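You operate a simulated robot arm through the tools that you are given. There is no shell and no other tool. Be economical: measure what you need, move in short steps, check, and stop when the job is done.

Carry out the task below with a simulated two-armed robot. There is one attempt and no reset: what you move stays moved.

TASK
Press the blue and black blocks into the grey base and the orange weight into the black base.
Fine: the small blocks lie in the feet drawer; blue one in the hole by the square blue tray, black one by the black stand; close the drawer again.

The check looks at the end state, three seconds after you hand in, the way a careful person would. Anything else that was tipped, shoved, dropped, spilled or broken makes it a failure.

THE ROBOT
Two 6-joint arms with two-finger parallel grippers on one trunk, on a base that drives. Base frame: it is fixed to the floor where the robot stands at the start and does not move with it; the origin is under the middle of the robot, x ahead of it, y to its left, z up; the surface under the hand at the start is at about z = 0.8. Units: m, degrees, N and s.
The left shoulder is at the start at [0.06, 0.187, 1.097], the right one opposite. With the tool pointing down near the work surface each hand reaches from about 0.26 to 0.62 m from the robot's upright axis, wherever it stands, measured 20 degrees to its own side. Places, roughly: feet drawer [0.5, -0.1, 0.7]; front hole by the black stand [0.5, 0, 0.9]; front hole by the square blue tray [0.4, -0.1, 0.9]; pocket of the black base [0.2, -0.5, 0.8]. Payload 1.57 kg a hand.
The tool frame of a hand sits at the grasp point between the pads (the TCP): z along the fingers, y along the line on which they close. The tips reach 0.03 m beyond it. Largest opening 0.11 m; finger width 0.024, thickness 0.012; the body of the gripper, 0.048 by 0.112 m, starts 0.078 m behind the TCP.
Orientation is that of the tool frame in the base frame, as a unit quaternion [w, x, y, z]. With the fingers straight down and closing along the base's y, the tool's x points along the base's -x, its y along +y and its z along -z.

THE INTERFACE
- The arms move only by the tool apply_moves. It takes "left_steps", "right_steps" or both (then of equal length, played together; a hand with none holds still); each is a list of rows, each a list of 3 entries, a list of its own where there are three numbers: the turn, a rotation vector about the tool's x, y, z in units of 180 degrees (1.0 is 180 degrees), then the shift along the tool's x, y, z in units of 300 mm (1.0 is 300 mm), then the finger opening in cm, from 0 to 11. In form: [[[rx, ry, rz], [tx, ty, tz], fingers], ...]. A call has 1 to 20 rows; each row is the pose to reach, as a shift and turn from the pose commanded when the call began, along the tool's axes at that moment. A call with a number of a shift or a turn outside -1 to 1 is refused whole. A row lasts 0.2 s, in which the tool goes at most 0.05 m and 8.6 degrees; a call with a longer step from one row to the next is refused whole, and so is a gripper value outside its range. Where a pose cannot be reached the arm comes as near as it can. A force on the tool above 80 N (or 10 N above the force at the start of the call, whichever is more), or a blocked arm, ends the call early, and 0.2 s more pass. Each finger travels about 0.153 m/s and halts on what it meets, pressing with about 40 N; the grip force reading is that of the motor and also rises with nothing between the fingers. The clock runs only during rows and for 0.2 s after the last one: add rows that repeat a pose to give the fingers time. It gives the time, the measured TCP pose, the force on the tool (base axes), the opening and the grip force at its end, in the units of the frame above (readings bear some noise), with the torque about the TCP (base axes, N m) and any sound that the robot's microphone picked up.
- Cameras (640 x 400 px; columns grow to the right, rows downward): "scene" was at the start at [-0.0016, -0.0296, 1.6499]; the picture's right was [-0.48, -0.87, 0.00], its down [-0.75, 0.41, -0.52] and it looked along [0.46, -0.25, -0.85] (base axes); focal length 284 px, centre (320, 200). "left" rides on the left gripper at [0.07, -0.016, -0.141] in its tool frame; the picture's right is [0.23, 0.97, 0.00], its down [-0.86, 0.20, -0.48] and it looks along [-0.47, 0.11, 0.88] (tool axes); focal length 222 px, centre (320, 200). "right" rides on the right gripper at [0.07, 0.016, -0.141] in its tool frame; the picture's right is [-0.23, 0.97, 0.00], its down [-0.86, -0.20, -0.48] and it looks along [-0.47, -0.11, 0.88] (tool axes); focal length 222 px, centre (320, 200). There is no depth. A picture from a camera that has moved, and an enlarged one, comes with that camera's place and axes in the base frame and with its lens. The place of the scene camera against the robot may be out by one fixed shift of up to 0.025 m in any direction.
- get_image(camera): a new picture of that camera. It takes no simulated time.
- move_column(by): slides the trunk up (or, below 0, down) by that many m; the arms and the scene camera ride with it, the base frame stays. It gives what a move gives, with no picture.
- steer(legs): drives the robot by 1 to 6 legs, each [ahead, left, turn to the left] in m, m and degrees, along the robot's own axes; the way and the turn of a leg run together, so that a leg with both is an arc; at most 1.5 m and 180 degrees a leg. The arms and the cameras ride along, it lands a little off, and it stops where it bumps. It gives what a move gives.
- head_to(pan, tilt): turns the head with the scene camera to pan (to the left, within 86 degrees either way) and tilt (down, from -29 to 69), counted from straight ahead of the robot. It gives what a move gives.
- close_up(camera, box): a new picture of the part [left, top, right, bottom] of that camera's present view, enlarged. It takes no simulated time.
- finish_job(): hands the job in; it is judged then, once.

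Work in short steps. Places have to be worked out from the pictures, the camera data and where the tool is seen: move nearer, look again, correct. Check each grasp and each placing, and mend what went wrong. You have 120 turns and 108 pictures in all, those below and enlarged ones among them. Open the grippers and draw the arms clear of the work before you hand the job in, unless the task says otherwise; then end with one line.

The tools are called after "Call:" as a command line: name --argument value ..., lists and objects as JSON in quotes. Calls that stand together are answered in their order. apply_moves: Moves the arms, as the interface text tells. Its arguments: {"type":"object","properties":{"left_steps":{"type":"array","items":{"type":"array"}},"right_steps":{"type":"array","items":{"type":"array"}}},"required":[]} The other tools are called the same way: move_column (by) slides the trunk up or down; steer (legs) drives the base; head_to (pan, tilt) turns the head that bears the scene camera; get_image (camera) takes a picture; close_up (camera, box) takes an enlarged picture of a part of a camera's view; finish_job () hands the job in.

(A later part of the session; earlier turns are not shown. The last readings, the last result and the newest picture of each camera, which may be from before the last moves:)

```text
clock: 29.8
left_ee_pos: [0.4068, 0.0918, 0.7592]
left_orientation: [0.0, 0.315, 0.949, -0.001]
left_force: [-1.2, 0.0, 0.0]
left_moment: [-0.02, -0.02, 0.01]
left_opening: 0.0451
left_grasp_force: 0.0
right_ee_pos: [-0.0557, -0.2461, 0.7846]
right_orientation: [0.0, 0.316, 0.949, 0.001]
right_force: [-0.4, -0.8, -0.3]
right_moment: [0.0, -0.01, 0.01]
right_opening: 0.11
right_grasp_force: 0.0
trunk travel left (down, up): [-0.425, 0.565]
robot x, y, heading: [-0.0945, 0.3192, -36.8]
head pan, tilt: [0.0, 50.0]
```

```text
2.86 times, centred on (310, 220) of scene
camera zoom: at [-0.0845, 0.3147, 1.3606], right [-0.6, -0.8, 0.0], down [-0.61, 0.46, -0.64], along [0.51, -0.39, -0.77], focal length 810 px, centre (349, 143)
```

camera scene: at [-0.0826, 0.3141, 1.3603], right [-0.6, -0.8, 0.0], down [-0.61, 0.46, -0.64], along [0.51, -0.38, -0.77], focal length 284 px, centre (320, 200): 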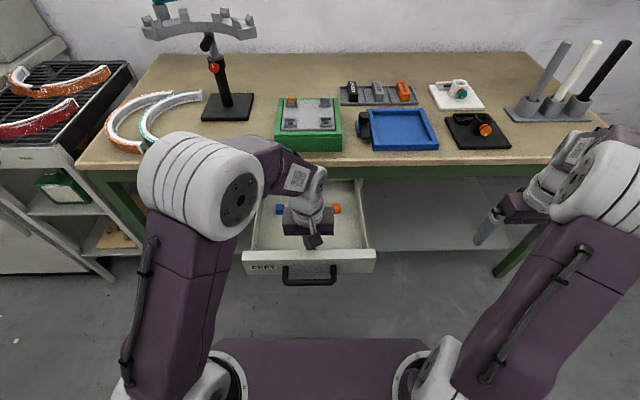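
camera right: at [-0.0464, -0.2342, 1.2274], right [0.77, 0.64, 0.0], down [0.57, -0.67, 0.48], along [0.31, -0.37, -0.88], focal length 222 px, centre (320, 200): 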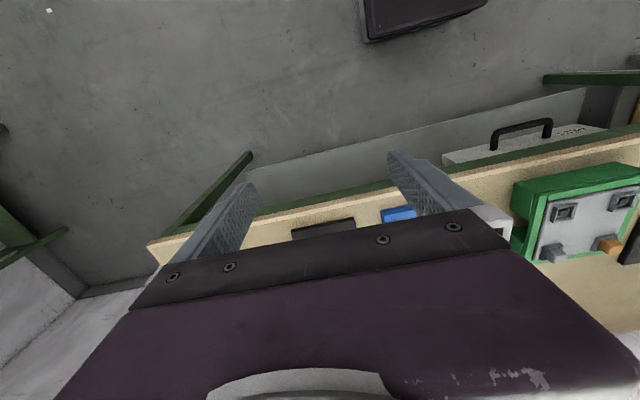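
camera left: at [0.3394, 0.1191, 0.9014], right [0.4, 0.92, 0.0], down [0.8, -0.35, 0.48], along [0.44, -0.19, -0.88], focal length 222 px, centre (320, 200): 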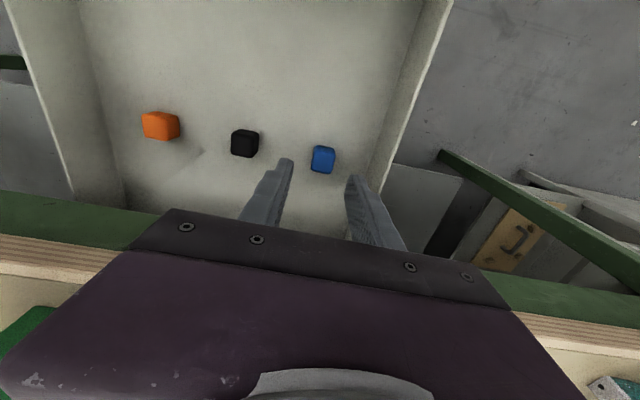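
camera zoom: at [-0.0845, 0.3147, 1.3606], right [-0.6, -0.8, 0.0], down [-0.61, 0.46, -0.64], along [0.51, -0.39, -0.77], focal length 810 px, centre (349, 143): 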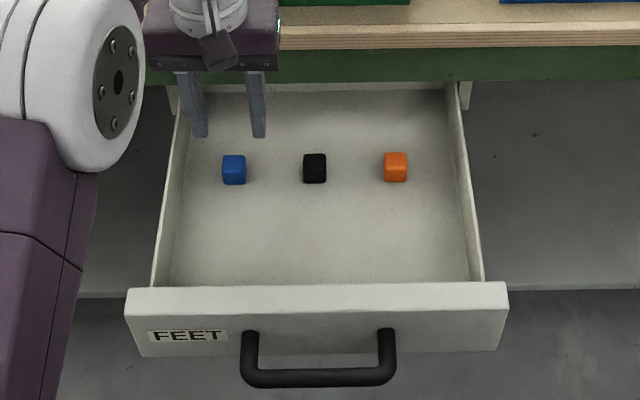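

Blue sits right on the tool axis. I descend 5 cm so the tips cover the upper part of the block.

Call:
apply_moves --left_steps '[[[0, 0, 0], [0, 0.005, 0.09], 4.5], [[0, 0, 0], [0, 0.005, 0.17], 4.5], [[0, 0, 0], [0, 0.005, 0.17], 4.5]]'

Call:
close_up --camera "left" --box '[240, 100, 400, 240]'

Call:
close_up --camera "scene" --box '[250, 150, 340, 220]'

```text
clock: 30.6
left_ee_pos: [0.4072, 0.0915, 0.7084]
left_orientation: [0.001, 0.316, 0.949, -0.001]
left_force: [0.2, -0.7, -0.6]
left_moment: [-0.02, 0.01, 0.01]
left_opening: 0.0449
left_grasp_force: 0.2
right_ee_pos: [-0.0549, -0.2473, 0.7851]
right_orientation: [0.0, 0.315, 0.949, 0.0]
right_force: [0.4, -0.4, -0.6]
right_moment: [0.02, 0.02, 0.01]
right_opening: 0.1101
right_grasp_force: 0.1
trunk travel left (down, up): [-0.425, 0.565]
robot x, y, heading: [-0.0934, 0.3211, -36.7]
head pan, tilt: [0.0, 50.0]
```

```text
2.86 times, centred on (320, 170) of left
camera zoom: at [0.3403, 0.1201, 0.8487], right [0.4, 0.92, 0.0], down [0.8, -0.35, 0.48], along [0.44, -0.19, -0.88], focal length 635 px, centre (320, 286)
```

zoom: 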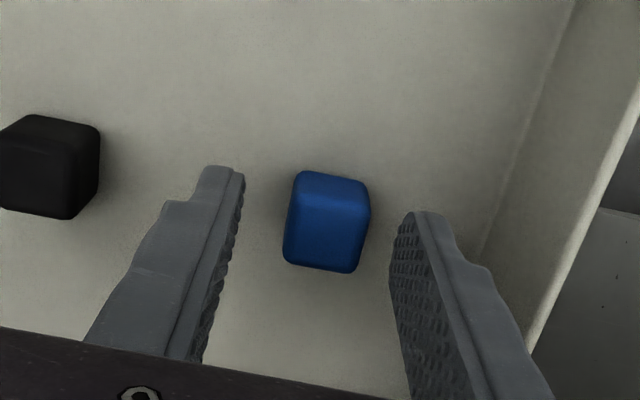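

```text
5.71 times, centred on (295, 185) of scene
camera zoom: at [-0.0842, 0.3148, 1.3606], right [-0.6, -0.8, 0.0], down [-0.61, 0.46, -0.64], along [0.51, -0.39, -0.77], focal length 1621 px, centre (463, 286)
```

zoom: 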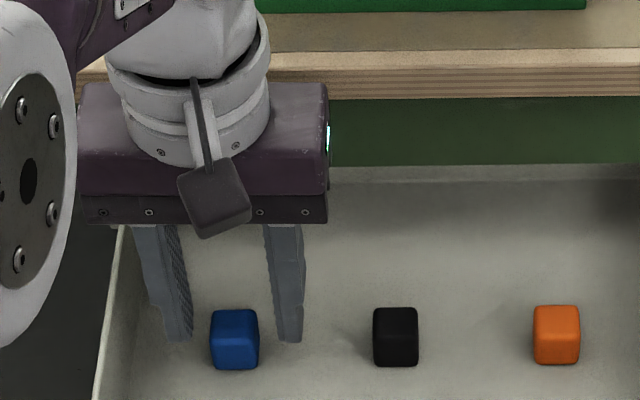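

The fingertips straddle the block at about mid-height. Closing.

Call:
apply_moves --left_steps '[[[0, 0, 0], [0, 0.01, 0], 3.3], [[0, 0, 0], [0, 0.01, 0], 1.5], [[0, 0, 0], [0, 0.01, 0], 1.5], [[0, 0, 0], [0, 0.01, -0.1], 1.5], [[0, 0, 0], [0, 0.01, -0.23], 1.5], [[0, 0, 0], [0, 0.01, -0.36], 1.5], [[0, 0, 0], [0, 0.01, -0.5], 1.5], [[0, 0, 0], [0, 0.01, -0.6], 1.5]]'

Call:
close_up --camera "left" --box '[240, 100, 400, 240]'

Call:
get_image --camera "scene"

```text
clock: 32.4
left_ee_pos: [0.4088, 0.0947, 0.8874]
left_orientation: [0.0, 0.316, 0.949, -0.001]
left_force: [-0.7, -0.7, -0.1]
left_moment: [0.01, 0.01, 0.02]
left_opening: 0.0149
left_grasp_force: 0.1
right_ee_pos: [-0.0566, -0.2465, 0.7846]
right_orientation: [-0.001, 0.316, 0.949, 0.0]
right_force: [0.3, -0.8, -0.8]
right_moment: [0.0, -0.02, 0.01]
right_opening: 0.1099
right_grasp_force: 0.1
trunk travel left (down, up): [-0.425, 0.565]
robot x, y, heading: [-0.0975, 0.3231, -36.8]
head pan, tilt: [0.0, 50.0]
```

```text
2.86 times, centred on (320, 170) of left
camera zoom: at [0.3426, 0.1226, 1.0292], right [0.4, 0.92, 0.0], down [0.81, -0.35, 0.48], along [0.44, -0.19, -0.88], focal length 635 px, centre (320, 286)
```

zoom: 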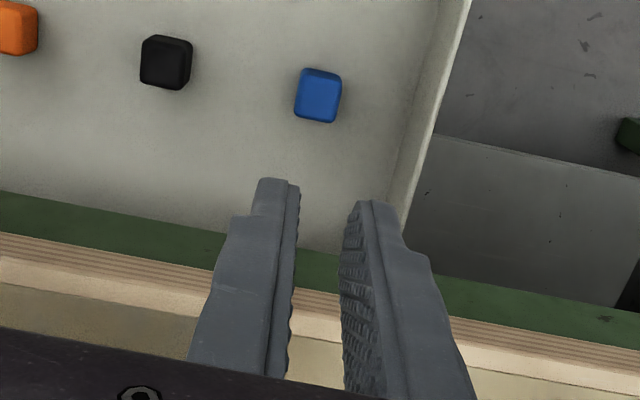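

```text
67 pictures are left
camera scene: at [-0.0838, 0.3145, 1.3605], right [-0.6, -0.8, 0.0], down [-0.61, 0.46, -0.64], along [0.51, -0.38, -0.77], focal length 284 px, centre (320, 200)
```

scene: 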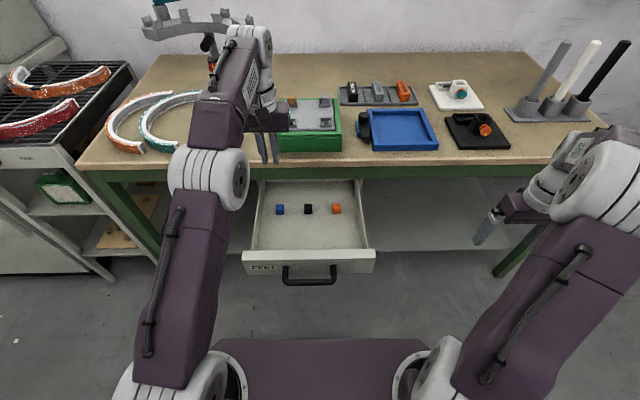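

The fingers closed just above the block (opening 15 mm, nothing held). Re-triangulating gives block centre z≈0.668; I go down again ~13 mm lower and close.

Call:
apply_moves --left_steps '[[[0, 0, 0], [-0.01, 0, 0.13], 4.5], [[0, 0, 0], [-0.01, 0, 0.27], 4.5], [[0, 0, 0], [-0.01, 0, 0.41], 4.5], [[0, 0, 0], [-0.01, 0, 0.54], 4.5], [[0, 0, 0], [-0.01, 0, 0.6], 4.5], [[0, 0, 0], [-0.01, 0, 0.64], 4.5], [[0, 0, 0], [-0.01, 0, 0.64], 4.5], [[0, 0, 0], [-0.01, 0, 0.64], 3.3], [[0, 0, 0], [-0.01, 0, 0.64], 1.5], [[0, 0, 0], [-0.01, 0, 0.64], 1.5]]'

Call:
close_up --camera "left" --box '[240, 100, 400, 240]'

```text
clock: 34.6
left_ee_pos: [0.4108, 0.093, 0.6963]
left_orientation: [-0.001, 0.315, 0.949, -0.001]
left_force: [-0.1, 0.1, -0.1]
left_moment: [0.0, 0.01, 0.0]
left_opening: 0.0226
left_grasp_force: 35.2
right_ee_pos: [-0.0569, -0.2474, 0.7847]
right_orientation: [0.0, 0.315, 0.949, 0.0]
right_force: [0.4, 0.5, 0.5]
right_moment: [0.01, -0.02, 0.01]
right_opening: 0.11
right_grasp_force: 0.0
trunk travel left (down, up): [-0.425, 0.565]
robot x, y, heading: [-0.0936, 0.3224, -36.8]
head pan, tilt: [0.0, 50.0]
```

```text
2.86 times, centred on (320, 170) of left
camera zoom: at [0.3446, 0.1204, 0.8379], right [0.4, 0.92, 0.0], down [0.8, -0.35, 0.48], along [0.44, -0.19, -0.88], focal length 635 px, centre (320, 286)
```

zoom: 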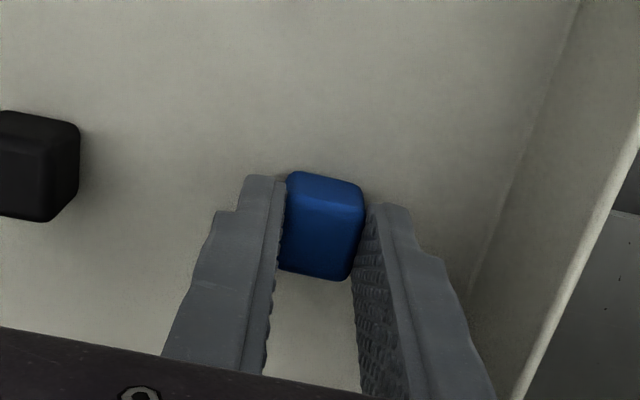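

Blue is gripped (22.6 mm). I raise the trunk 0.3 m, which lifts the block clear, then check the grip and look at the base.

Call:
move_column --by 0.3

Call:
steer --legs '[[0.1, 0, 0]]'

Call:
get_image --camera "left"

Call:
get_image --camera "scene"

```text
clock: 37.6
left_ee_pos: [0.4112, 0.0921, 0.9956]
left_orientation: [-0.001, 0.316, 0.949, -0.001]
left_force: [0.0, -0.5, -0.6]
left_moment: [0.02, 0.01, -0.02]
left_opening: 0.0224
left_grasp_force: 35.8
right_ee_pos: [-0.0561, -0.2466, 1.0848]
right_orientation: [0.0, 0.316, 0.949, 0.001]
right_force: [0.2, -0.4, 0.3]
right_moment: [-0.01, 0.03, 0.05]
right_opening: 0.1101
right_grasp_force: 0.1
trunk travel left (down, up): [-0.725, 0.265]
robot x, y, heading: [-0.0952, 0.3203, -36.9]
head pan, tilt: [0.0, 50.0]
```

```text
clock: 38.7
left_ee_pos: [0.4902, 0.0307, 0.9961]
left_orientation: [0.001, 0.316, 0.949, -0.001]
left_force: [1.3, 0.7, -0.1]
left_moment: [-0.01, 0.0, -0.01]
left_opening: 0.0224
left_grasp_force: 34.4
right_ee_pos: [0.0236, -0.3066, 1.0866]
right_orientation: [0.0, 0.316, 0.949, -0.001]
right_force: [0.5, 0.0, 0.5]
right_moment: [-0.01, 0.02, 0.01]
right_opening: 0.1098
right_grasp_force: 0.1
trunk travel left (down, up): [-0.725, 0.265]
robot x, y, heading: [-0.0138, 0.2605, -37.0]
head pan, tilt: [0.0, 50.0]
```

```text
65 pictures are left
camera left: at [0.4245, 0.0597, 1.1384], right [0.4, 0.92, 0.0], down [0.8, -0.35, 0.48], along [0.44, -0.19, -0.88], focal length 222 px, centre (320, 200)
```

left: 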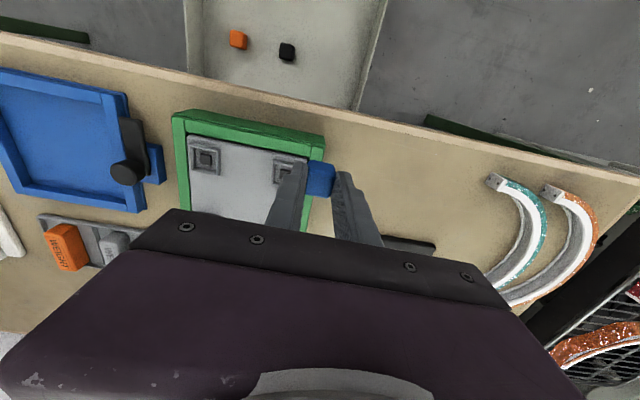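

```text
64 pictures are left
camera scene: at [-0.0041, 0.2547, 1.6606], right [-0.6, -0.8, 0.0], down [-0.61, 0.46, -0.64], along [0.51, -0.39, -0.77], focal length 284 px, centre (320, 200)
```

scene: 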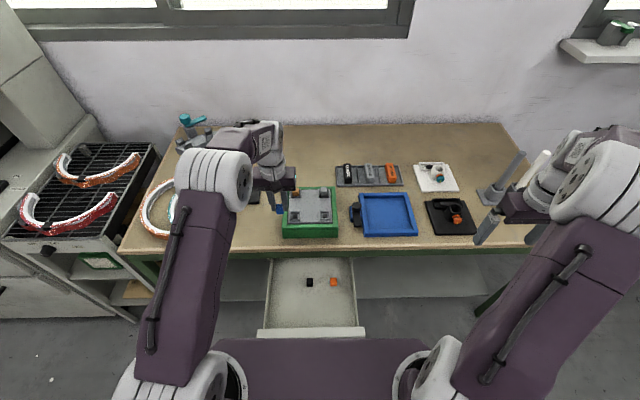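

The drawer stayed put and the blue block is held. Close looks at the two front sockets.

Call:
close_up --camera "left" --box '[160, 90, 360, 240]'

Call:
close_up --camera "scene" --box '[265, 170, 355, 250]'

```text
2.67 times, centred on (260, 165) of left
camera zoom: at [0.4245, 0.0597, 1.1384], right [0.4, 0.92, 0.0], down [0.8, -0.35, 0.48], along [0.44, -0.19, -0.88], focal length 592 px, centre (480, 293)
```

zoom: 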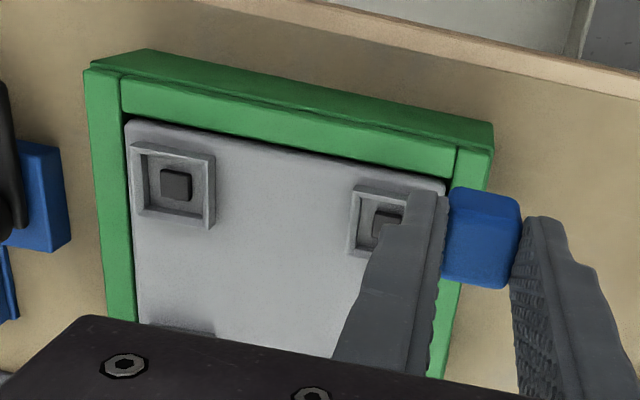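

```text
5.00 times, centred on (310, 210) of scene
camera zoom: at [-0.0041, 0.2547, 1.6606], right [-0.6, -0.8, 0.0], down [-0.61, 0.46, -0.64], along [0.51, -0.39, -0.77], focal length 1418 px, centre (370, 150)
```

zoom: 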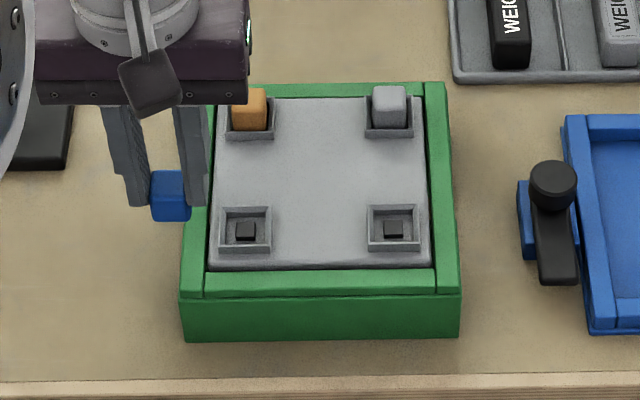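

Sockets: tray-side hole at about U 0.422, V 0.185; stand-side hole U 0.418, V 0.285; rim z≈0.87. I bring the blue block to hover over the tray-side hole.

Call:
apply_moves --left_steps '[[[0, 0, 0], [-0.04, -0.11, 0], 1.5], [[0, 0, 0], [-0.08, -0.22, 0], 1.5], [[0, 0, 0], [-0.12, -0.33, 0], 1.5], [[0, 0, 0], [-0.163, -0.447, 0.0], 1.5], [[0, 0, 0], [-0.163, -0.447, 0.1], 1.5], [[0, 0, 0], [-0.163, -0.447, 0.187], 1.5], [[0, 0, 0], [-0.163, -0.447, 0.187], 1.5]]'

Call:
close_up --camera "left" --box '[240, 110, 400, 240]'

Call:
close_up --camera "scene" --box '[265, 170, 355, 250]'

```text
clock: 40.3
left_ee_pos: [0.4357, -0.0811, 0.942]
left_orientation: [0.0, 0.316, 0.949, 0.0]
left_force: [-0.2, -0.1, -0.1]
left_moment: [0.01, 0.01, 0.01]
left_opening: 0.0225
left_grasp_force: 35.2
left hand out of reach, approached as far as the arm can: row 3, 4, 5, 6, 7
right_ee_pos: [0.0225, -0.3074, 1.0858]
right_orientation: [0.0, 0.317, 0.949, 0.0]
right_force: [0.0, 0.8, 0.6]
right_moment: [0.02, 0.02, 0.03]
right_opening: 0.1098
right_grasp_force: 0.0
trunk travel left (down, up): [-0.725, 0.265]
robot x, y, heading: [-0.0158, 0.2552, -36.7]
head pan, tilt: [0.0, 50.0]
```

```text
3.08 times, centred on (320, 175) of left
camera zoom: at [0.3682, -0.0534, 1.0837], right [0.4, 0.92, 0.0], down [0.8, -0.35, 0.48], along [0.44, -0.19, -0.88], focal length 684 px, centre (320, 277)
```

zoom: 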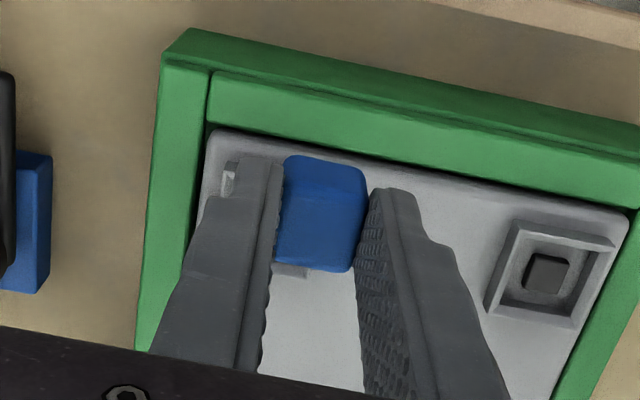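

```text
5.00 times, centred on (310, 210) of scene
camera zoom: at [-0.004, 0.2541, 1.6606], right [-0.6, -0.8, 0.0], down [-0.61, 0.46, -0.64], along [0.51, -0.39, -0.77], focal length 1418 px, centre (370, 150)
```

zoom: 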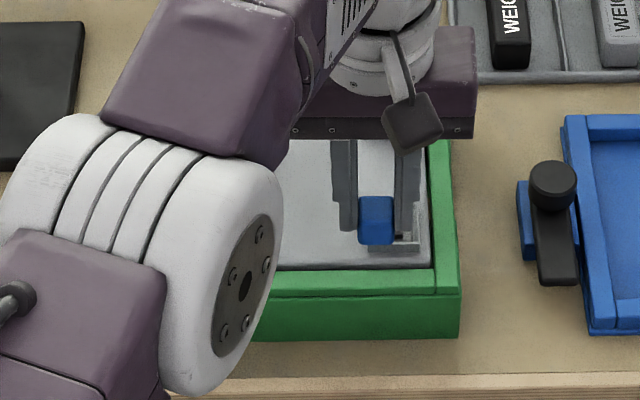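

Just out of arm reach (stopped at U 0.397, V 0.197). I raise the hand, shift the base to the right and a little forward so the hole falls on the left arm's side.

Call:
apply_moves --left_steps '[[[0, 0, 0], [0.05, 0, -0.12], 1.5], [[0, 0, 0], [0.1, 0.05, -0.24], 1.5], [[0, 0, 0], [0.1, 0.15, -0.26], 1.5], [[0, 0, 0], [0.1, 0.25, -0.26], 1.5], [[0, 0, 0], [0.1, 0.25, -0.26], 1.5]]'

Call:
steer --legs '[[0.03, -0.11, 0]]'

```text
clock: 41.5
left_ee_pos: [0.4564, -0.0025, 1.0197]
left_orientation: [0.0, 0.316, 0.949, 0.0]
left_force: [0.2, 0.0, -0.5]
left_moment: [0.02, 0.01, -0.04]
left_opening: 0.0225
left_grasp_force: 35.1
right_ee_pos: [0.024, -0.3067, 1.0857]
right_orientation: [0.0, 0.317, 0.948, 0.0]
right_force: [-0.3, -0.2, 0.2]
right_moment: [-0.04, -0.02, 0.02]
right_opening: 0.1103
right_grasp_force: 0.0
trunk travel left (down, up): [-0.725, 0.265]
robot x, y, heading: [-0.0191, 0.262, -36.8]
head pan, tilt: [0.0, 50.0]
```

```text
clock: 42.7
left_ee_pos: [0.4133, -0.1096, 1.0198]
left_orientation: [0.0, 0.316, 0.949, -0.002]
left_force: [-0.3, 0.0, 0.2]
left_moment: [-0.03, -0.02, -0.01]
left_opening: 0.0225
left_grasp_force: 34.9
right_ee_pos: [-0.0188, -0.4132, 1.0865]
right_orientation: [0.001, 0.317, 0.949, 0.0]
right_force: [-0.6, -0.8, 0.5]
right_moment: [-0.02, -0.03, -0.02]
right_opening: 0.11
right_grasp_force: 0.0
trunk travel left (down, up): [-0.725, 0.265]
robot x, y, heading: [-0.0605, 0.1534, -36.9]
head pan, tilt: [0.0, 50.0]
```

Now I move over the hole again at a 2 cm hover.

Call:
apply_moves --left_steps '[[[0, 0, 0], [-0.043, 0.04, 0.03], 1.5], [[0, 0, 0], [-0.087, 0.08, 0.12], 1.5], [[0, 0, 0], [-0.087, 0.08, 0.21], 1.5], [[0, 0, 0], [-0.087, 0.08, 0.265], 1.5], [[0, 0, 0], [-0.087, 0.08, 0.265], 1.5]]'

Call:
close_up --camera "left" --box '[240, 110, 400, 240]'

Call:
close_up --camera "scene" --box '[225, 160, 325, 240]'

```text
clock: 43.9
left_ee_pos: [0.4472, -0.1067, 0.9407]
left_orientation: [0.0, 0.317, 0.949, -0.001]
left_force: [0.3, 0.2, -0.4]
left_moment: [0.01, -0.01, -0.01]
left_opening: 0.0225
left_grasp_force: 35.2
right_ee_pos: [-0.0187, -0.4134, 1.0857]
right_orientation: [-0.001, 0.316, 0.949, 0.001]
right_force: [-0.4, 0.9, -0.3]
right_moment: [0.0, 0.0, -0.01]
right_opening: 0.1104
right_grasp_force: 0.2
trunk travel left (down, up): [-0.725, 0.265]
robot x, y, heading: [-0.0567, 0.1536, -37.0]
head pan, tilt: [0.0, 50.0]
```

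```text
3.08 times, centred on (320, 175) of left
camera zoom: at [0.3819, -0.0778, 1.0817], right [0.4, 0.92, 0.0], down [0.8, -0.35, 0.48], along [0.44, -0.19, -0.88], focal length 684 px, centre (320, 277)
```

zoom: 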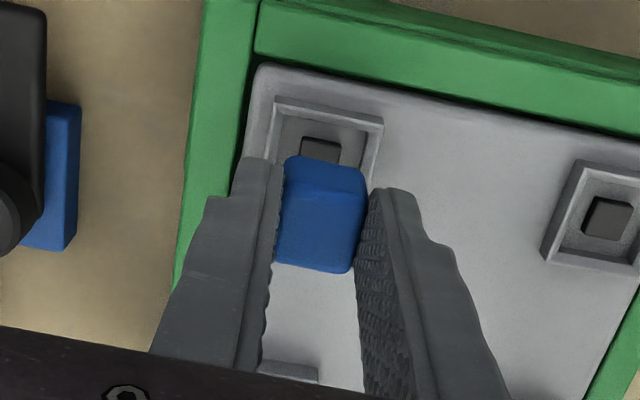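

```text
5.00 times, centred on (275, 200) of scene
camera zoom: at [-0.0462, 0.1476, 1.6606], right [-0.6, -0.8, 0.0], down [-0.61, 0.46, -0.64], along [0.51, -0.39, -0.77], focal length 1418 px, centre (545, 200)
```

zoom: 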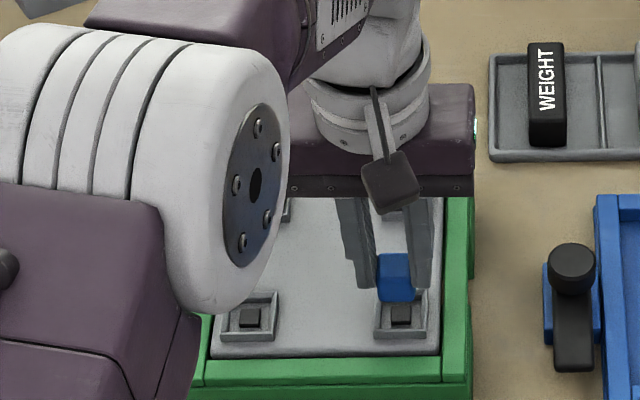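

Projection of the tool axis onto the rim plane falls on the socket centre in both views. I lower 25 mm and look.

Call:
apply_moves --left_steps '[[[0, 0, 0], [0, 0, 0.045], 1.5], [[0, 0, 0], [0, 0, 0.086], 1.5], [[0, 0, 0], [0, 0, 0.086], 1.5]]'

Call:
close_up --camera "left" --box '[260, 120, 380, 220]'

Call:
close_up --camera "scene" --box '[265, 190, 325, 240]'

```text
clock: 44.7
left_ee_pos: [0.4473, -0.1055, 0.9122]
left_orientation: [-0.001, 0.316, 0.949, 0.0]
left_force: [-4.6, 3.0, 3.4]
left_moment: [0.1, 0.13, 0.1]
left_opening: 0.0224
left_grasp_force: 35.1
right_ee_pos: [-0.0188, -0.4143, 1.0859]
right_orientation: [0.0, 0.317, 0.949, 0.0]
right_force: [0.2, -0.3, 0.0]
right_moment: [-0.01, -0.01, -0.01]
right_opening: 0.11
right_grasp_force: 0.0
trunk travel left (down, up): [-0.725, 0.265]
robot x, y, heading: [-0.0598, 0.1546, -36.9]
head pan, tilt: [0.0, 50.0]
```

```text
4.00 times, centred on (320, 170) of left
camera zoom: at [0.3819, -0.0782, 1.055], right [0.4, 0.92, 0.0], down [0.81, -0.35, 0.48], along [0.44, -0.19, -0.88], focal length 888 px, centre (320, 320)
```

zoom: 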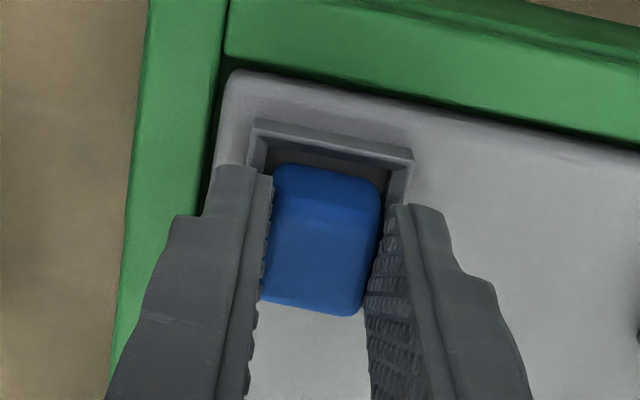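

```text
8.00 times, centred on (295, 215) of scene
camera zoom: at [-0.0459, 0.1476, 1.6604], right [-0.6, -0.8, 0.0], down [-0.61, 0.46, -0.64], along [0.51, -0.39, -0.77], focal length 2269 px, centre (520, 80)
```

zoom: 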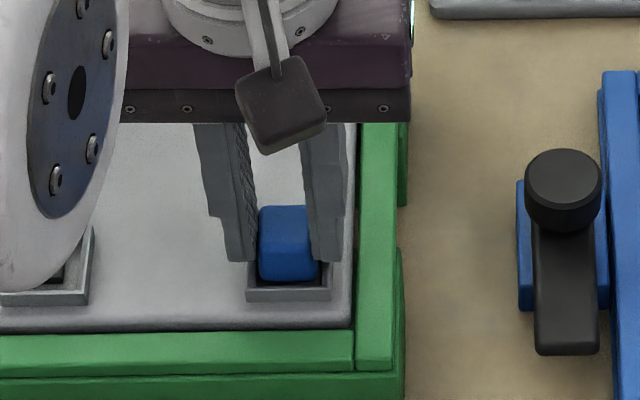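

Block is inside the rim but touches the far wall (reaction toward the robot). I shift 3 mm toward the robot and lower further.

Call:
apply_moves --left_steps '[[[0, 0, 0], [0.01, 0, -0.005], 1.5], [[0, 0, 0], [0.01, 0, 0.01], 1.5], [[0, 0, 0], [0.01, 0, 0.02], 1.5], [[0, 0, 0], [0.01, 0, 0.028], 1.5], [[0, 0, 0], [0.01, 0, 0.028], 1.5]]'

Call:
close_up --camera "left" --box '[260, 120, 380, 220]'

Call:
close_up --camera "scene" --box '[265, 190, 325, 240]'

```text
clock: 45.9
left_ee_pos: [0.4446, -0.1041, 0.9118]
left_orientation: [0.006, 0.317, 0.949, -0.004]
left_force: [7.8, 0.4, 43.5]
left_moment: [-0.08, -0.38, 0.03]
left_opening: 0.0223
left_grasp_force: 35.5
right_ee_pos: [-0.0221, -0.4099, 1.0888]
right_orientation: [0.001, 0.316, 0.949, 0.0]
right_force: [0.4, -0.1, 0.5]
right_moment: [-0.02, 0.0, 0.02]
right_opening: 0.1101
right_grasp_force: 0.1
trunk travel left (down, up): [-0.725, 0.265]
robot x, y, heading: [-0.0586, 0.1543, -36.7]
head pan, tilt: [0.0, 50.0]
```

```text
4.00 times, centred on (320, 170) of left
camera zoom: at [0.3779, -0.0751, 1.0519], right [0.4, 0.92, -0.01], down [0.8, -0.35, 0.49], along [0.45, -0.2, -0.87], focal length 888 px, centre (320, 320)
```

zoom: 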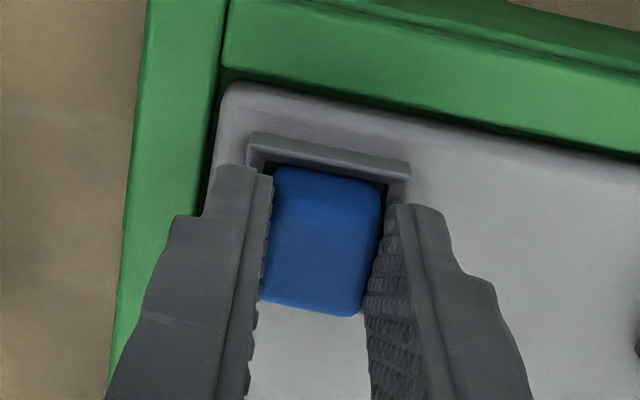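

```text
8.00 times, centred on (295, 215) of scene
camera zoom: at [-0.0514, 0.1516, 1.6611], right [-0.6, -0.8, 0.0], down [-0.61, 0.46, -0.65], along [0.52, -0.39, -0.76], focal length 2269 px, centre (520, 80)
```

zoom: 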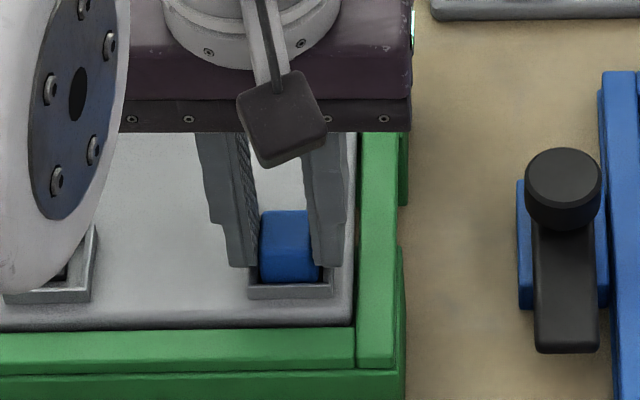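

Stopped with 43 N up; block is at the rim, now bearing on the near wall. I ease up, shift back 1.5 mm and press again.

Call:
apply_moves --left_steps '[[[0, 0, 0], [0, 0, -0.018], 1.5], [[0, 0, 0], [-0.005, 0, -0.018], 1.5], [[0, 0, 0], [-0.005, 0, -0.009], 1.5], [[0, 0, 0], [-0.005, 0, 0], 1.5], [[0, 0, 0], [-0.005, 0, 0], 1.5]]'

```text
clock: 47.1
left_ee_pos: [0.4454, -0.1045, 0.9105]
left_orientation: [0.004, 0.316, 0.949, -0.003]
left_force: [5.8, 1.5, 45.0]
left_moment: [-0.03, -0.28, 0.03]
left_opening: 0.0226
left_grasp_force: 35.3
right_ee_pos: [-0.0238, -0.4111, 1.0888]
right_orientation: [0.002, 0.316, 0.949, -0.001]
right_force: [-0.6, -0.4, -0.1]
right_moment: [-0.04, 0.0, 0.01]
right_opening: 0.1102
right_grasp_force: 0.0
trunk travel left (down, up): [-0.725, 0.265]
robot x, y, heading: [-0.0599, 0.1547, -37.2]
head pan, tilt: [0.0, 50.0]
```

Still ~45 N; it may just need a press from above. I open gently, rise, and inspect how the block sits.

Call:
apply_moves --left_steps '[[[0, 0, 0], [0, 0, -0.012], 1.5], [[0, 0, 0], [0, 0, -0.015], 2.6], [[0, 0, 0], [0, 0, -0.015], 3.2], [[0, 0, 0], [0, 0, -0.015], 3.6], [[0, 0, 0], [0, 0, -0.1], 3.6], [[0, 0, 0], [0.05, 0, -0.2], 3.6], [[0, 0, 0], [0.1, 0, -0.3], 3.6], [[0, 0, 0], [0.1, 0, -0.3], 3.6]]'

Call:
get_image --camera "left"

Call:
close_up --camera "scene" --box '[265, 175, 325, 235]'

```text
clock: 48.9
left_ee_pos: [0.4222, -0.0879, 0.9943]
left_orientation: [0.0, 0.316, 0.949, 0.0]
left_force: [1.0, 0.7, -0.5]
left_moment: [-0.01, 0.01, 0.01]
left_opening: 0.0361
left_grasp_force: 0.1
right_ee_pos: [-0.0199, -0.4127, 1.0846]
right_orientation: [0.0, 0.317, 0.948, 0.0]
right_force: [0.9, 0.0, 0.6]
right_moment: [0.0, 0.02, -0.03]
right_opening: 0.11
right_grasp_force: 0.0
trunk travel left (down, up): [-0.725, 0.265]
robot x, y, heading: [-0.0613, 0.1528, -36.9]
head pan, tilt: [0.0, 50.0]
```

```text
53 pictures are left
camera left: at [0.3576, -0.0593, 1.1368], right [0.4, 0.92, 0.0], down [0.8, -0.35, 0.48], along [0.44, -0.19, -0.88], focal length 222 px, centre (320, 200)
```

left: 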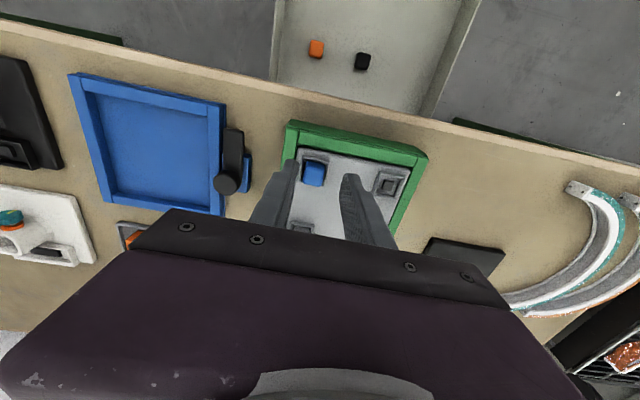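

```text
6.67 times, centred on (295, 205) of scene
camera zoom: at [-0.0455, 0.1475, 1.6605], right [-0.6, -0.8, 0.0], down [-0.61, 0.46, -0.64], along [0.51, -0.39, -0.77], focal length 1891 px, centre (487, 167)
```

zoom: 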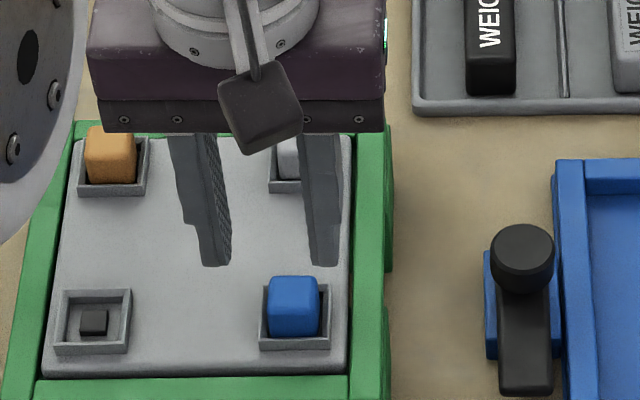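

Call:
close_up --camera "left" --box '[285, 140, 345, 200]'

Call:
close_up --camera "scene" --box '[285, 205, 325, 235]'

```text
6.67 times, centred on (315, 170) of left
camera zoom: at [0.3576, -0.0593, 1.1368], right [0.4, 0.92, 0.0], down [0.8, -0.35, 0.48], along [0.44, -0.19, -0.88], focal length 1481 px, centre (353, 400)
```

zoom: 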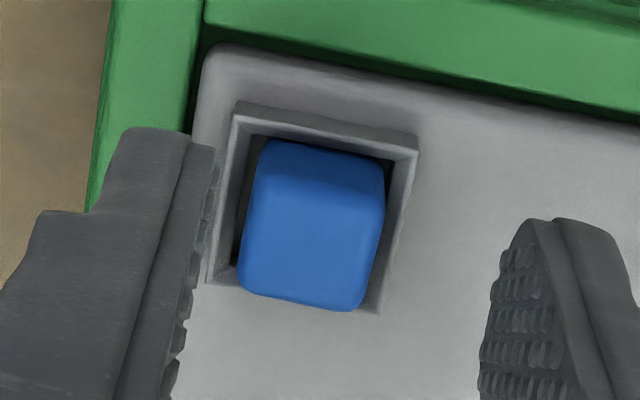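

```text
13.33 times, centred on (305, 220) of scene
camera zoom: at [-0.0455, 0.1475, 1.6605], right [-0.6, -0.8, 0.0], down [-0.61, 0.46, -0.64], along [0.51, -0.39, -0.77], focal length 3781 px, centre (520, -67)
```

zoom: 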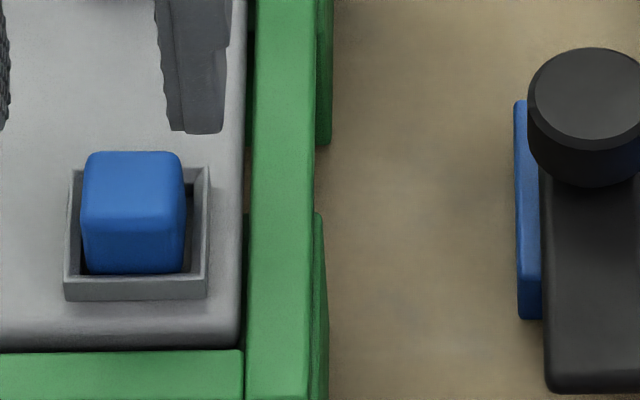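

The block sits centred inside the rim but ~5 mm proud of how the orange/grey ones sit. I press it from above with closed fingertips.

Call:
apply_moves --left_steps '[[[0, 0, 0], [-0.06, 0, 0], 0.3], [[0, 0, 0], [-0.11, 0, 0.06], 0.3], [[0, 0, 0], [-0.11, 0, 0.16], 0.3], [[0, 0, 0], [-0.11, 0, 0.22], 0.3], [[0, 0, 0], [-0.11, 0, 0.245], 0.3], [[0, 0, 0], [-0.11, 0, 0.26], 0.3], [[0, 0, 0], [-0.11, 0, 0.27], 0.3], [[0, 0, 0], [-0.11, 0, 0.28], 0.3], [[0, 0, 0], [-0.11, 0, 0.28], 0.3]]'

Call:
close_up --camera "scene" --box '[275, 195, 325, 235]'

```text
clock: 50.9
left_ee_pos: [0.4479, -0.1074, 0.9213]
left_orientation: [0.01, 0.316, 0.949, -0.006]
left_force: [9.3, 3.0, 65.5]
left_moment: [0.11, -0.32, 0.0]
left_opening: 0.003
left_grasp_force: 0.0
right_ee_pos: [-0.024, -0.4089, 1.0893]
right_orientation: [0.003, 0.316, 0.949, -0.002]
right_force: [-0.2, 0.5, -0.3]
right_moment: [-0.05, 0.03, -0.01]
right_opening: 0.1101
right_grasp_force: 0.0
trunk travel left (down, up): [-0.725, 0.265]
robot x, y, heading: [-0.0584, 0.1585, -36.9]
head pan, tilt: [0.0, 50.0]
```

```text
10.00 times, centred on (300, 215) of scene
camera zoom: at [-0.0547, 0.1541, 1.6611], right [-0.6, -0.8, 0.0], down [-0.61, 0.46, -0.65], along [0.52, -0.39, -0.76], focal length 2836 px, centre (520, 50)
```

zoom: 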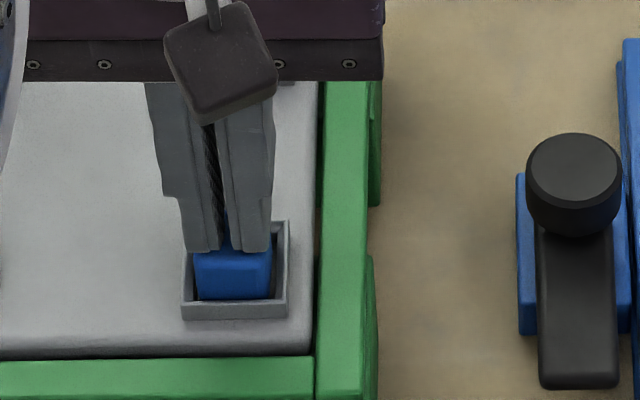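

65 N without movement; the block looks ~1 mm toward the left. Under light pressure I drag it slightly to the right and press again.

Call:
apply_moves --left_steps '[[[0, 0, 0], [0, 0, -0.015], 0.3], [[0, 0, 0], [0, -0.006, -0.015], 0.3], [[0, 0, 0], [0, -0.006, -0.005], 0.3], [[0, 0, 0], [0, -0.006, 0.0], 0.3], [[0, 0, 0], [0.006, -0.006, 0.0], 0.3], [[0, 0, 0], [0.006, -0.006, 0.0], 0.3]]'

Call:
close_up --camera "scene" --box '[275, 195, 325, 235]'

```text
clock: 52.3
left_ee_pos: [0.4473, -0.1088, 0.9212]
left_orientation: [0.011, 0.316, 0.949, -0.007]
left_force: [20.4, 7.6, 68.1]
left_moment: [0.3, -0.8, 0.02]
left_opening: 0.003
left_grasp_force: 0.0
right_ee_pos: [-0.0236, -0.4084, 1.0894]
right_orientation: [0.002, 0.316, 0.949, -0.002]
right_force: [-0.2, -0.2, 0.1]
right_moment: [-0.03, -0.02, -0.03]
right_opening: 0.11
right_grasp_force: 0.1
trunk travel left (down, up): [-0.725, 0.265]
robot x, y, heading: [-0.0604, 0.1515, -37.0]
head pan, tilt: [0.0, 50.0]
```

```text
10.00 times, centred on (300, 215) of scene
camera zoom: at [-0.0521, 0.1554, 1.6608], right [-0.6, -0.8, 0.0], down [-0.61, 0.46, -0.65], along [0.52, -0.39, -0.76], focal length 2836 px, centre (520, 50)
```

zoom: 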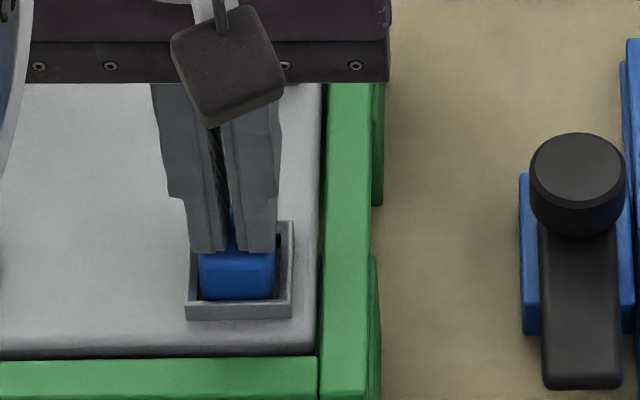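

I lift off and compare blue's height with the seated orange and grey blocks.

Call:
apply_moves --left_steps '[[[0, 0, 0], [0, 0, -0.03], 0.3], [[0, 0, 0], [0.0, 0, -0.12], 0.3], [[0, 0, 0], [0.08, 0.08, -0.22], 2], [[0, 0, 0], [0.16, 0.18, -0.3], 4], [[0, 0, 0], [0.25, 0.28, -0.35], 4.5], [[0, 0, 0], [0.33, 0.35, -0.35], 4.5], [[0, 0, 0], [0.33, 0.35, -0.35], 4.5]]'

Call:
close_up --camera "scene" --box '[235, 170, 325, 240]'

Call:
get_image --camera "left"

```text
clock: 53.9
left_ee_pos: [0.4297, 0.034, 1.0154]
left_orientation: [0.0, 0.317, 0.948, -0.001]
left_force: [0.3, -0.5, -0.1]
left_moment: [0.02, 0.06, -0.02]
left_opening: 0.0452
left_grasp_force: 0.0
right_ee_pos: [-0.0186, -0.4148, 1.0857]
right_orientation: [-0.001, 0.317, 0.948, 0.001]
right_force: [0.7, 0.1, 0.4]
right_moment: [-0.01, 0.02, 0.0]
right_opening: 0.1099
right_grasp_force: 0.1
trunk travel left (down, up): [-0.725, 0.265]
robot x, y, heading: [-0.0586, 0.1538, -36.7]
head pan, tilt: [0.0, 50.0]
```

```text
5.71 times, centred on (280, 205) of scene
camera zoom: at [-0.0456, 0.1467, 1.6605], right [-0.6, -0.8, 0.0], down [-0.61, 0.46, -0.64], along [0.51, -0.39, -0.77], focal length 1621 px, centre (549, 171)
```

zoom: 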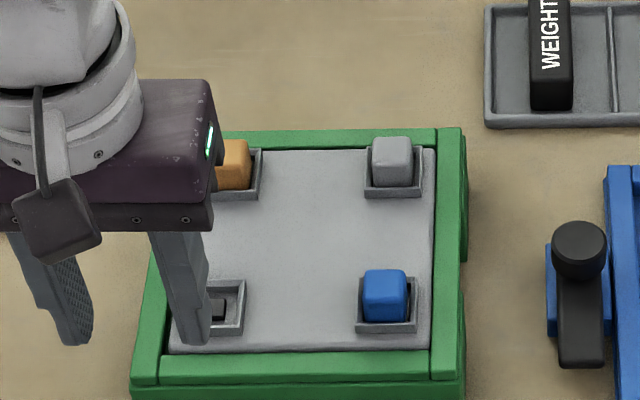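

```text
46 pictures are left
camera left: at [0.3641, 0.063, 1.158], right [0.4, 0.92, 0.0], down [0.8, -0.35, 0.48], along [0.44, -0.19, -0.88], focal length 222 px, centre (320, 200)
```

left: 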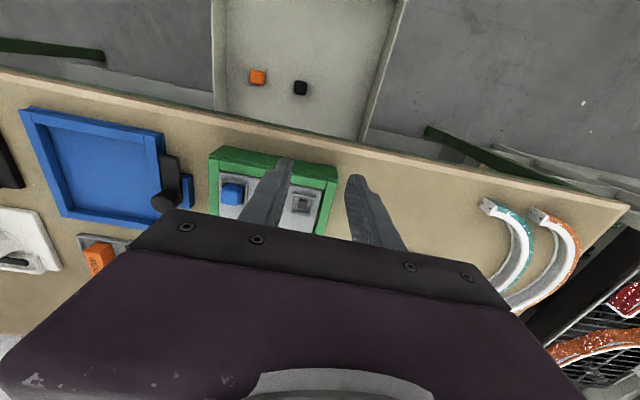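

Height comparison (blue ~23 mm, grey ~24 mm above the plate) shows blue is fully seated. Next the black block: drive back 0.13 m and lower the trunk 0.25 m.

Call:
steer --legs '[[-0.13, 0, 0]]'

Call:
move_column --by -0.25

Call:
get_image --camera "left"

```text
clock: 55.2
left_ee_pos: [0.3274, 0.1127, 1.0161]
left_orientation: [0.0, 0.317, 0.948, -0.001]
left_force: [-0.1, -0.1, -0.6]
left_moment: [0.04, 0.04, 0.03]
left_opening: 0.0448
left_grasp_force: 0.1
right_ee_pos: [-0.1217, -0.3371, 1.0846]
right_orientation: [-0.002, 0.318, 0.948, 0.0]
right_force: [0.7, 0.1, 0.0]
right_moment: [-0.04, 0.03, 0.0]
right_opening: 0.11
right_grasp_force: 0.1
trunk travel left (down, up): [-0.725, 0.265]
robot x, y, heading: [-0.16, 0.2339, -37.0]
head pan, tilt: [0.0, 50.0]
```

```text
clock: 57.8
left_ee_pos: [0.3261, 0.1129, 0.7666]
left_orientation: [0.001, 0.316, 0.949, -0.001]
left_force: [0.1, 0.5, 0.0]
left_moment: [0.0, 0.04, 0.01]
left_opening: 0.045
left_grasp_force: 0.1
right_ee_pos: [-0.1228, -0.3364, 0.8344]
right_orientation: [0.0, 0.317, 0.948, 0.0]
right_force: [1.4, 0.1, -0.8]
right_moment: [0.01, 0.0, 0.02]
right_opening: 0.1102
right_grasp_force: 0.0
trunk travel left (down, up): [-0.475, 0.515]
robot x, y, heading: [-0.1605, 0.2336, -36.9]
head pan, tilt: [0.0, 50.0]
```

```text
45 pictures are left
camera left: at [0.26, 0.1412, 0.9082], right [0.4, 0.91, 0.0], down [0.8, -0.35, 0.48], along [0.44, -0.2, -0.88], focal length 222 px, centre (320, 200)
```

left: 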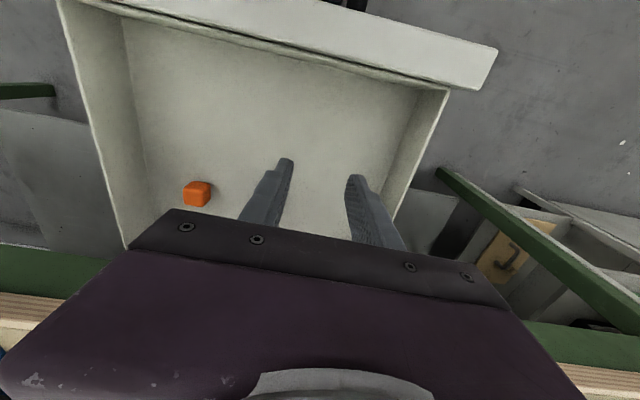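

I move above the black block and check.

Call:
apply_moves --left_steps '[[[0, 0, 0], [-0.09, -0.06, 0], 4.5], [[0, 0, 0], [-0.18, -0.12, 0], 4.5], [[0, 0, 0], [-0.268, -0.175, 0], 4.5], [[0, 0, 0], [-0.268, -0.175, 0], 4.5]]'

Call:
get_image --camera "left"

```text
clock: 58.8
left_ee_pos: [0.3575, 0.0226, 0.7671]
left_orientation: [0.0, 0.317, 0.948, -0.002]
left_force: [-0.5, 0.1, 0.4]
left_moment: [-0.03, -0.02, -0.01]
left_opening: 0.0449
left_grasp_force: 0.0
right_ee_pos: [-0.1238, -0.3344, 0.8369]
right_orientation: [0.0, 0.317, 0.948, 0.0]
right_force: [-0.8, 1.2, -0.8]
right_moment: [-0.03, -0.01, 0.01]
right_opening: 0.1103
right_grasp_force: 0.1
trunk travel left (down, up): [-0.475, 0.515]
robot x, y, heading: [-0.16, 0.2338, -37.1]
head pan, tilt: [0.0, 50.0]
```

```text
44 pictures are left
camera left: at [0.2923, 0.051, 0.9087], right [0.4, 0.91, 0.0], down [0.8, -0.35, 0.48], along [0.44, -0.2, -0.88], focal length 222 px, centre (320, 200)
```

left: 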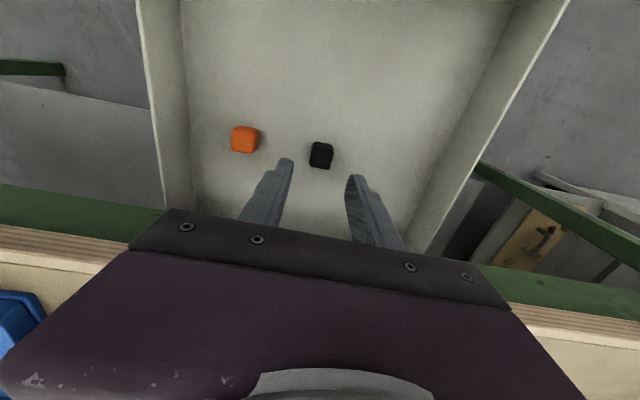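

Black is on the tool axis. Descend to the same grasp height and close.

Call:
apply_moves --left_steps '[[[0, 0, 0], [-0.006, 0, 0.12], 4.5], [[0, 0, 0], [-0.006, 0, 0.2], 4.5], [[0, 0, 0], [-0.006, 0, 0.237], 4.5], [[0, 0, 0], [-0.006, 0, 0.237], 4.5], [[0, 0, 0], [-0.006, 0, 0.237], 3.2], [[0, 0, 0], [-0.006, 0, 0.237], 1.5], [[0, 0, 0], [-0.006, 0, 0.237], 1.5]]'

Call:
close_up --camera "left" --box '[240, 100, 400, 240]'

```text
clock: 60.4
left_ee_pos: [0.3608, 0.0214, 0.6967]
left_orientation: [0.0, 0.317, 0.948, -0.001]
left_force: [-0.8, 0.1, -0.6]
left_moment: [0.01, 0.02, -0.02]
left_opening: 0.0225
left_grasp_force: 34.8
right_ee_pos: [-0.1236, -0.3342, 0.8355]
right_orientation: [0.0, 0.318, 0.948, 0.0]
right_force: [-0.2, -0.6, -0.3]
right_moment: [0.02, -0.02, -0.03]
right_opening: 0.1099
right_grasp_force: 0.0
trunk travel left (down, up): [-0.475, 0.515]
robot x, y, heading: [-0.1632, 0.2313, -36.9]
head pan, tilt: [0.0, 50.0]
```

```text
2.86 times, centred on (320, 170) of left
camera zoom: at [0.2945, 0.0496, 0.8382], right [0.4, 0.91, 0.0], down [0.8, -0.35, 0.48], along [0.44, -0.2, -0.88], focal length 635 px, centre (320, 286)
```

zoom: 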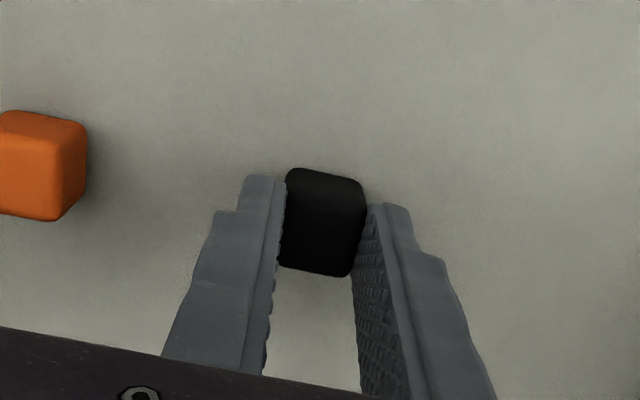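

Black gripped (22.5 mm). Raise the trunk 0.33 m, then drive forward 0.13 m.

Call:
move_column --by 0.33

Call:
steer --legs '[[0.13, 0, 0]]'

```text
clock: 63.6
left_ee_pos: [0.3609, 0.0213, 1.0271]
left_orientation: [-0.001, 0.316, 0.949, -0.002]
left_force: [-0.1, -0.2, 0.5]
left_moment: [-0.02, 0.02, -0.04]
left_opening: 0.0223
left_grasp_force: 34.9
right_ee_pos: [-0.123, -0.3362, 1.1661]
right_orientation: [0.0, 0.317, 0.948, 0.0]
right_force: [0.0, 0.4, 0.1]
right_moment: [-0.02, 0.02, 0.0]
right_opening: 0.1098
right_grasp_force: 0.1
trunk travel left (down, up): [-0.805, 0.185]
robot x, y, heading: [-0.1563, 0.2329, -37.3]
head pan, tilt: [0.0, 50.0]
```

```text
clock: 64.9
left_ee_pos: [0.464, -0.0563, 1.0276]
left_orientation: [0.001, 0.316, 0.949, 0.0]
left_force: [-0.1, 0.2, -0.2]
left_moment: [-0.03, -0.02, -0.02]
left_opening: 0.0222
left_grasp_force: 35.4
right_ee_pos: [-0.02, -0.4118, 1.1669]
right_orientation: [0.001, 0.317, 0.948, 0.0]
right_force: [-0.7, 0.1, 0.4]
right_moment: [0.0, 0.0, 0.01]
right_opening: 0.1099
right_grasp_force: 0.1
trunk travel left (down, up): [-0.805, 0.185]
robot x, y, heading: [-0.0559, 0.1551, -37.0]
head pan, tilt: [0.0, 50.0]
```

I bring black over the stand-side hole, hovering.

Call:
apply_moves --left_steps '[[[0, 0, 0], [-0.02, 0.08, 0.05], 1.5], [[0, 0, 0], [-0.043, 0.167, 0.12], 1.5], [[0, 0, 0], [-0.043, 0.167, 0.22], 1.5], [[0, 0, 0], [-0.043, 0.167, 0.292], 1.5], [[0, 0, 0], [-0.043, 0.167, 0.292], 1.5]]'

Call:
close_up --camera "left" --box '[240, 110, 400, 240]'

Call:
get_image --camera "scene"

```text
clock: 66.1
left_ee_pos: [0.5051, -0.0257, 0.9393]
left_orientation: [0.001, 0.318, 0.948, -0.002]
left_force: [0.7, -0.6, -0.9]
left_moment: [-0.01, 0.0, -0.01]
left_opening: 0.0226
left_grasp_force: 35.1
right_ee_pos: [-0.0203, -0.4146, 1.1663]
right_orientation: [0.0, 0.317, 0.948, 0.0]
right_force: [0.1, -0.5, 0.3]
right_moment: [0.04, 0.0, 0.01]
right_opening: 0.11
right_grasp_force: 0.0
trunk travel left (down, up): [-0.805, 0.185]
robot x, y, heading: [-0.0595, 0.1533, -36.9]
head pan, tilt: [0.0, 50.0]
```

```text
3.08 times, centred on (320, 175) of left
camera zoom: at [0.4387, 0.0027, 1.0803], right [0.4, 0.91, 0.0], down [0.8, -0.35, 0.48], along [0.44, -0.2, -0.88], focal length 684 px, centre (320, 277)
```

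zoom: 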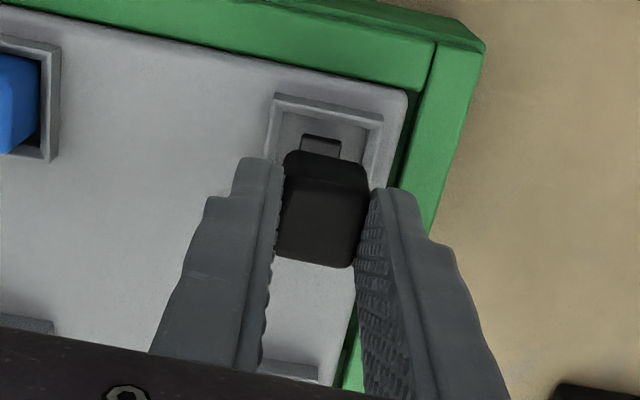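

```text
41 pictures are left
camera scene: at [-0.0456, 0.1479, 1.7406], right [-0.6, -0.8, 0.0], down [-0.61, 0.46, -0.64], along [0.51, -0.39, -0.77], focal length 284 px, centre (320, 200)
```

scene: 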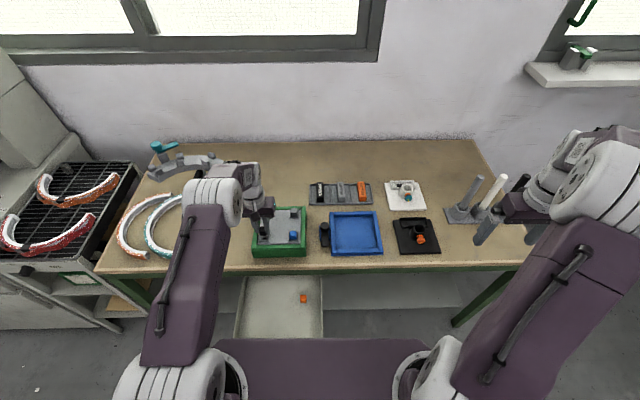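

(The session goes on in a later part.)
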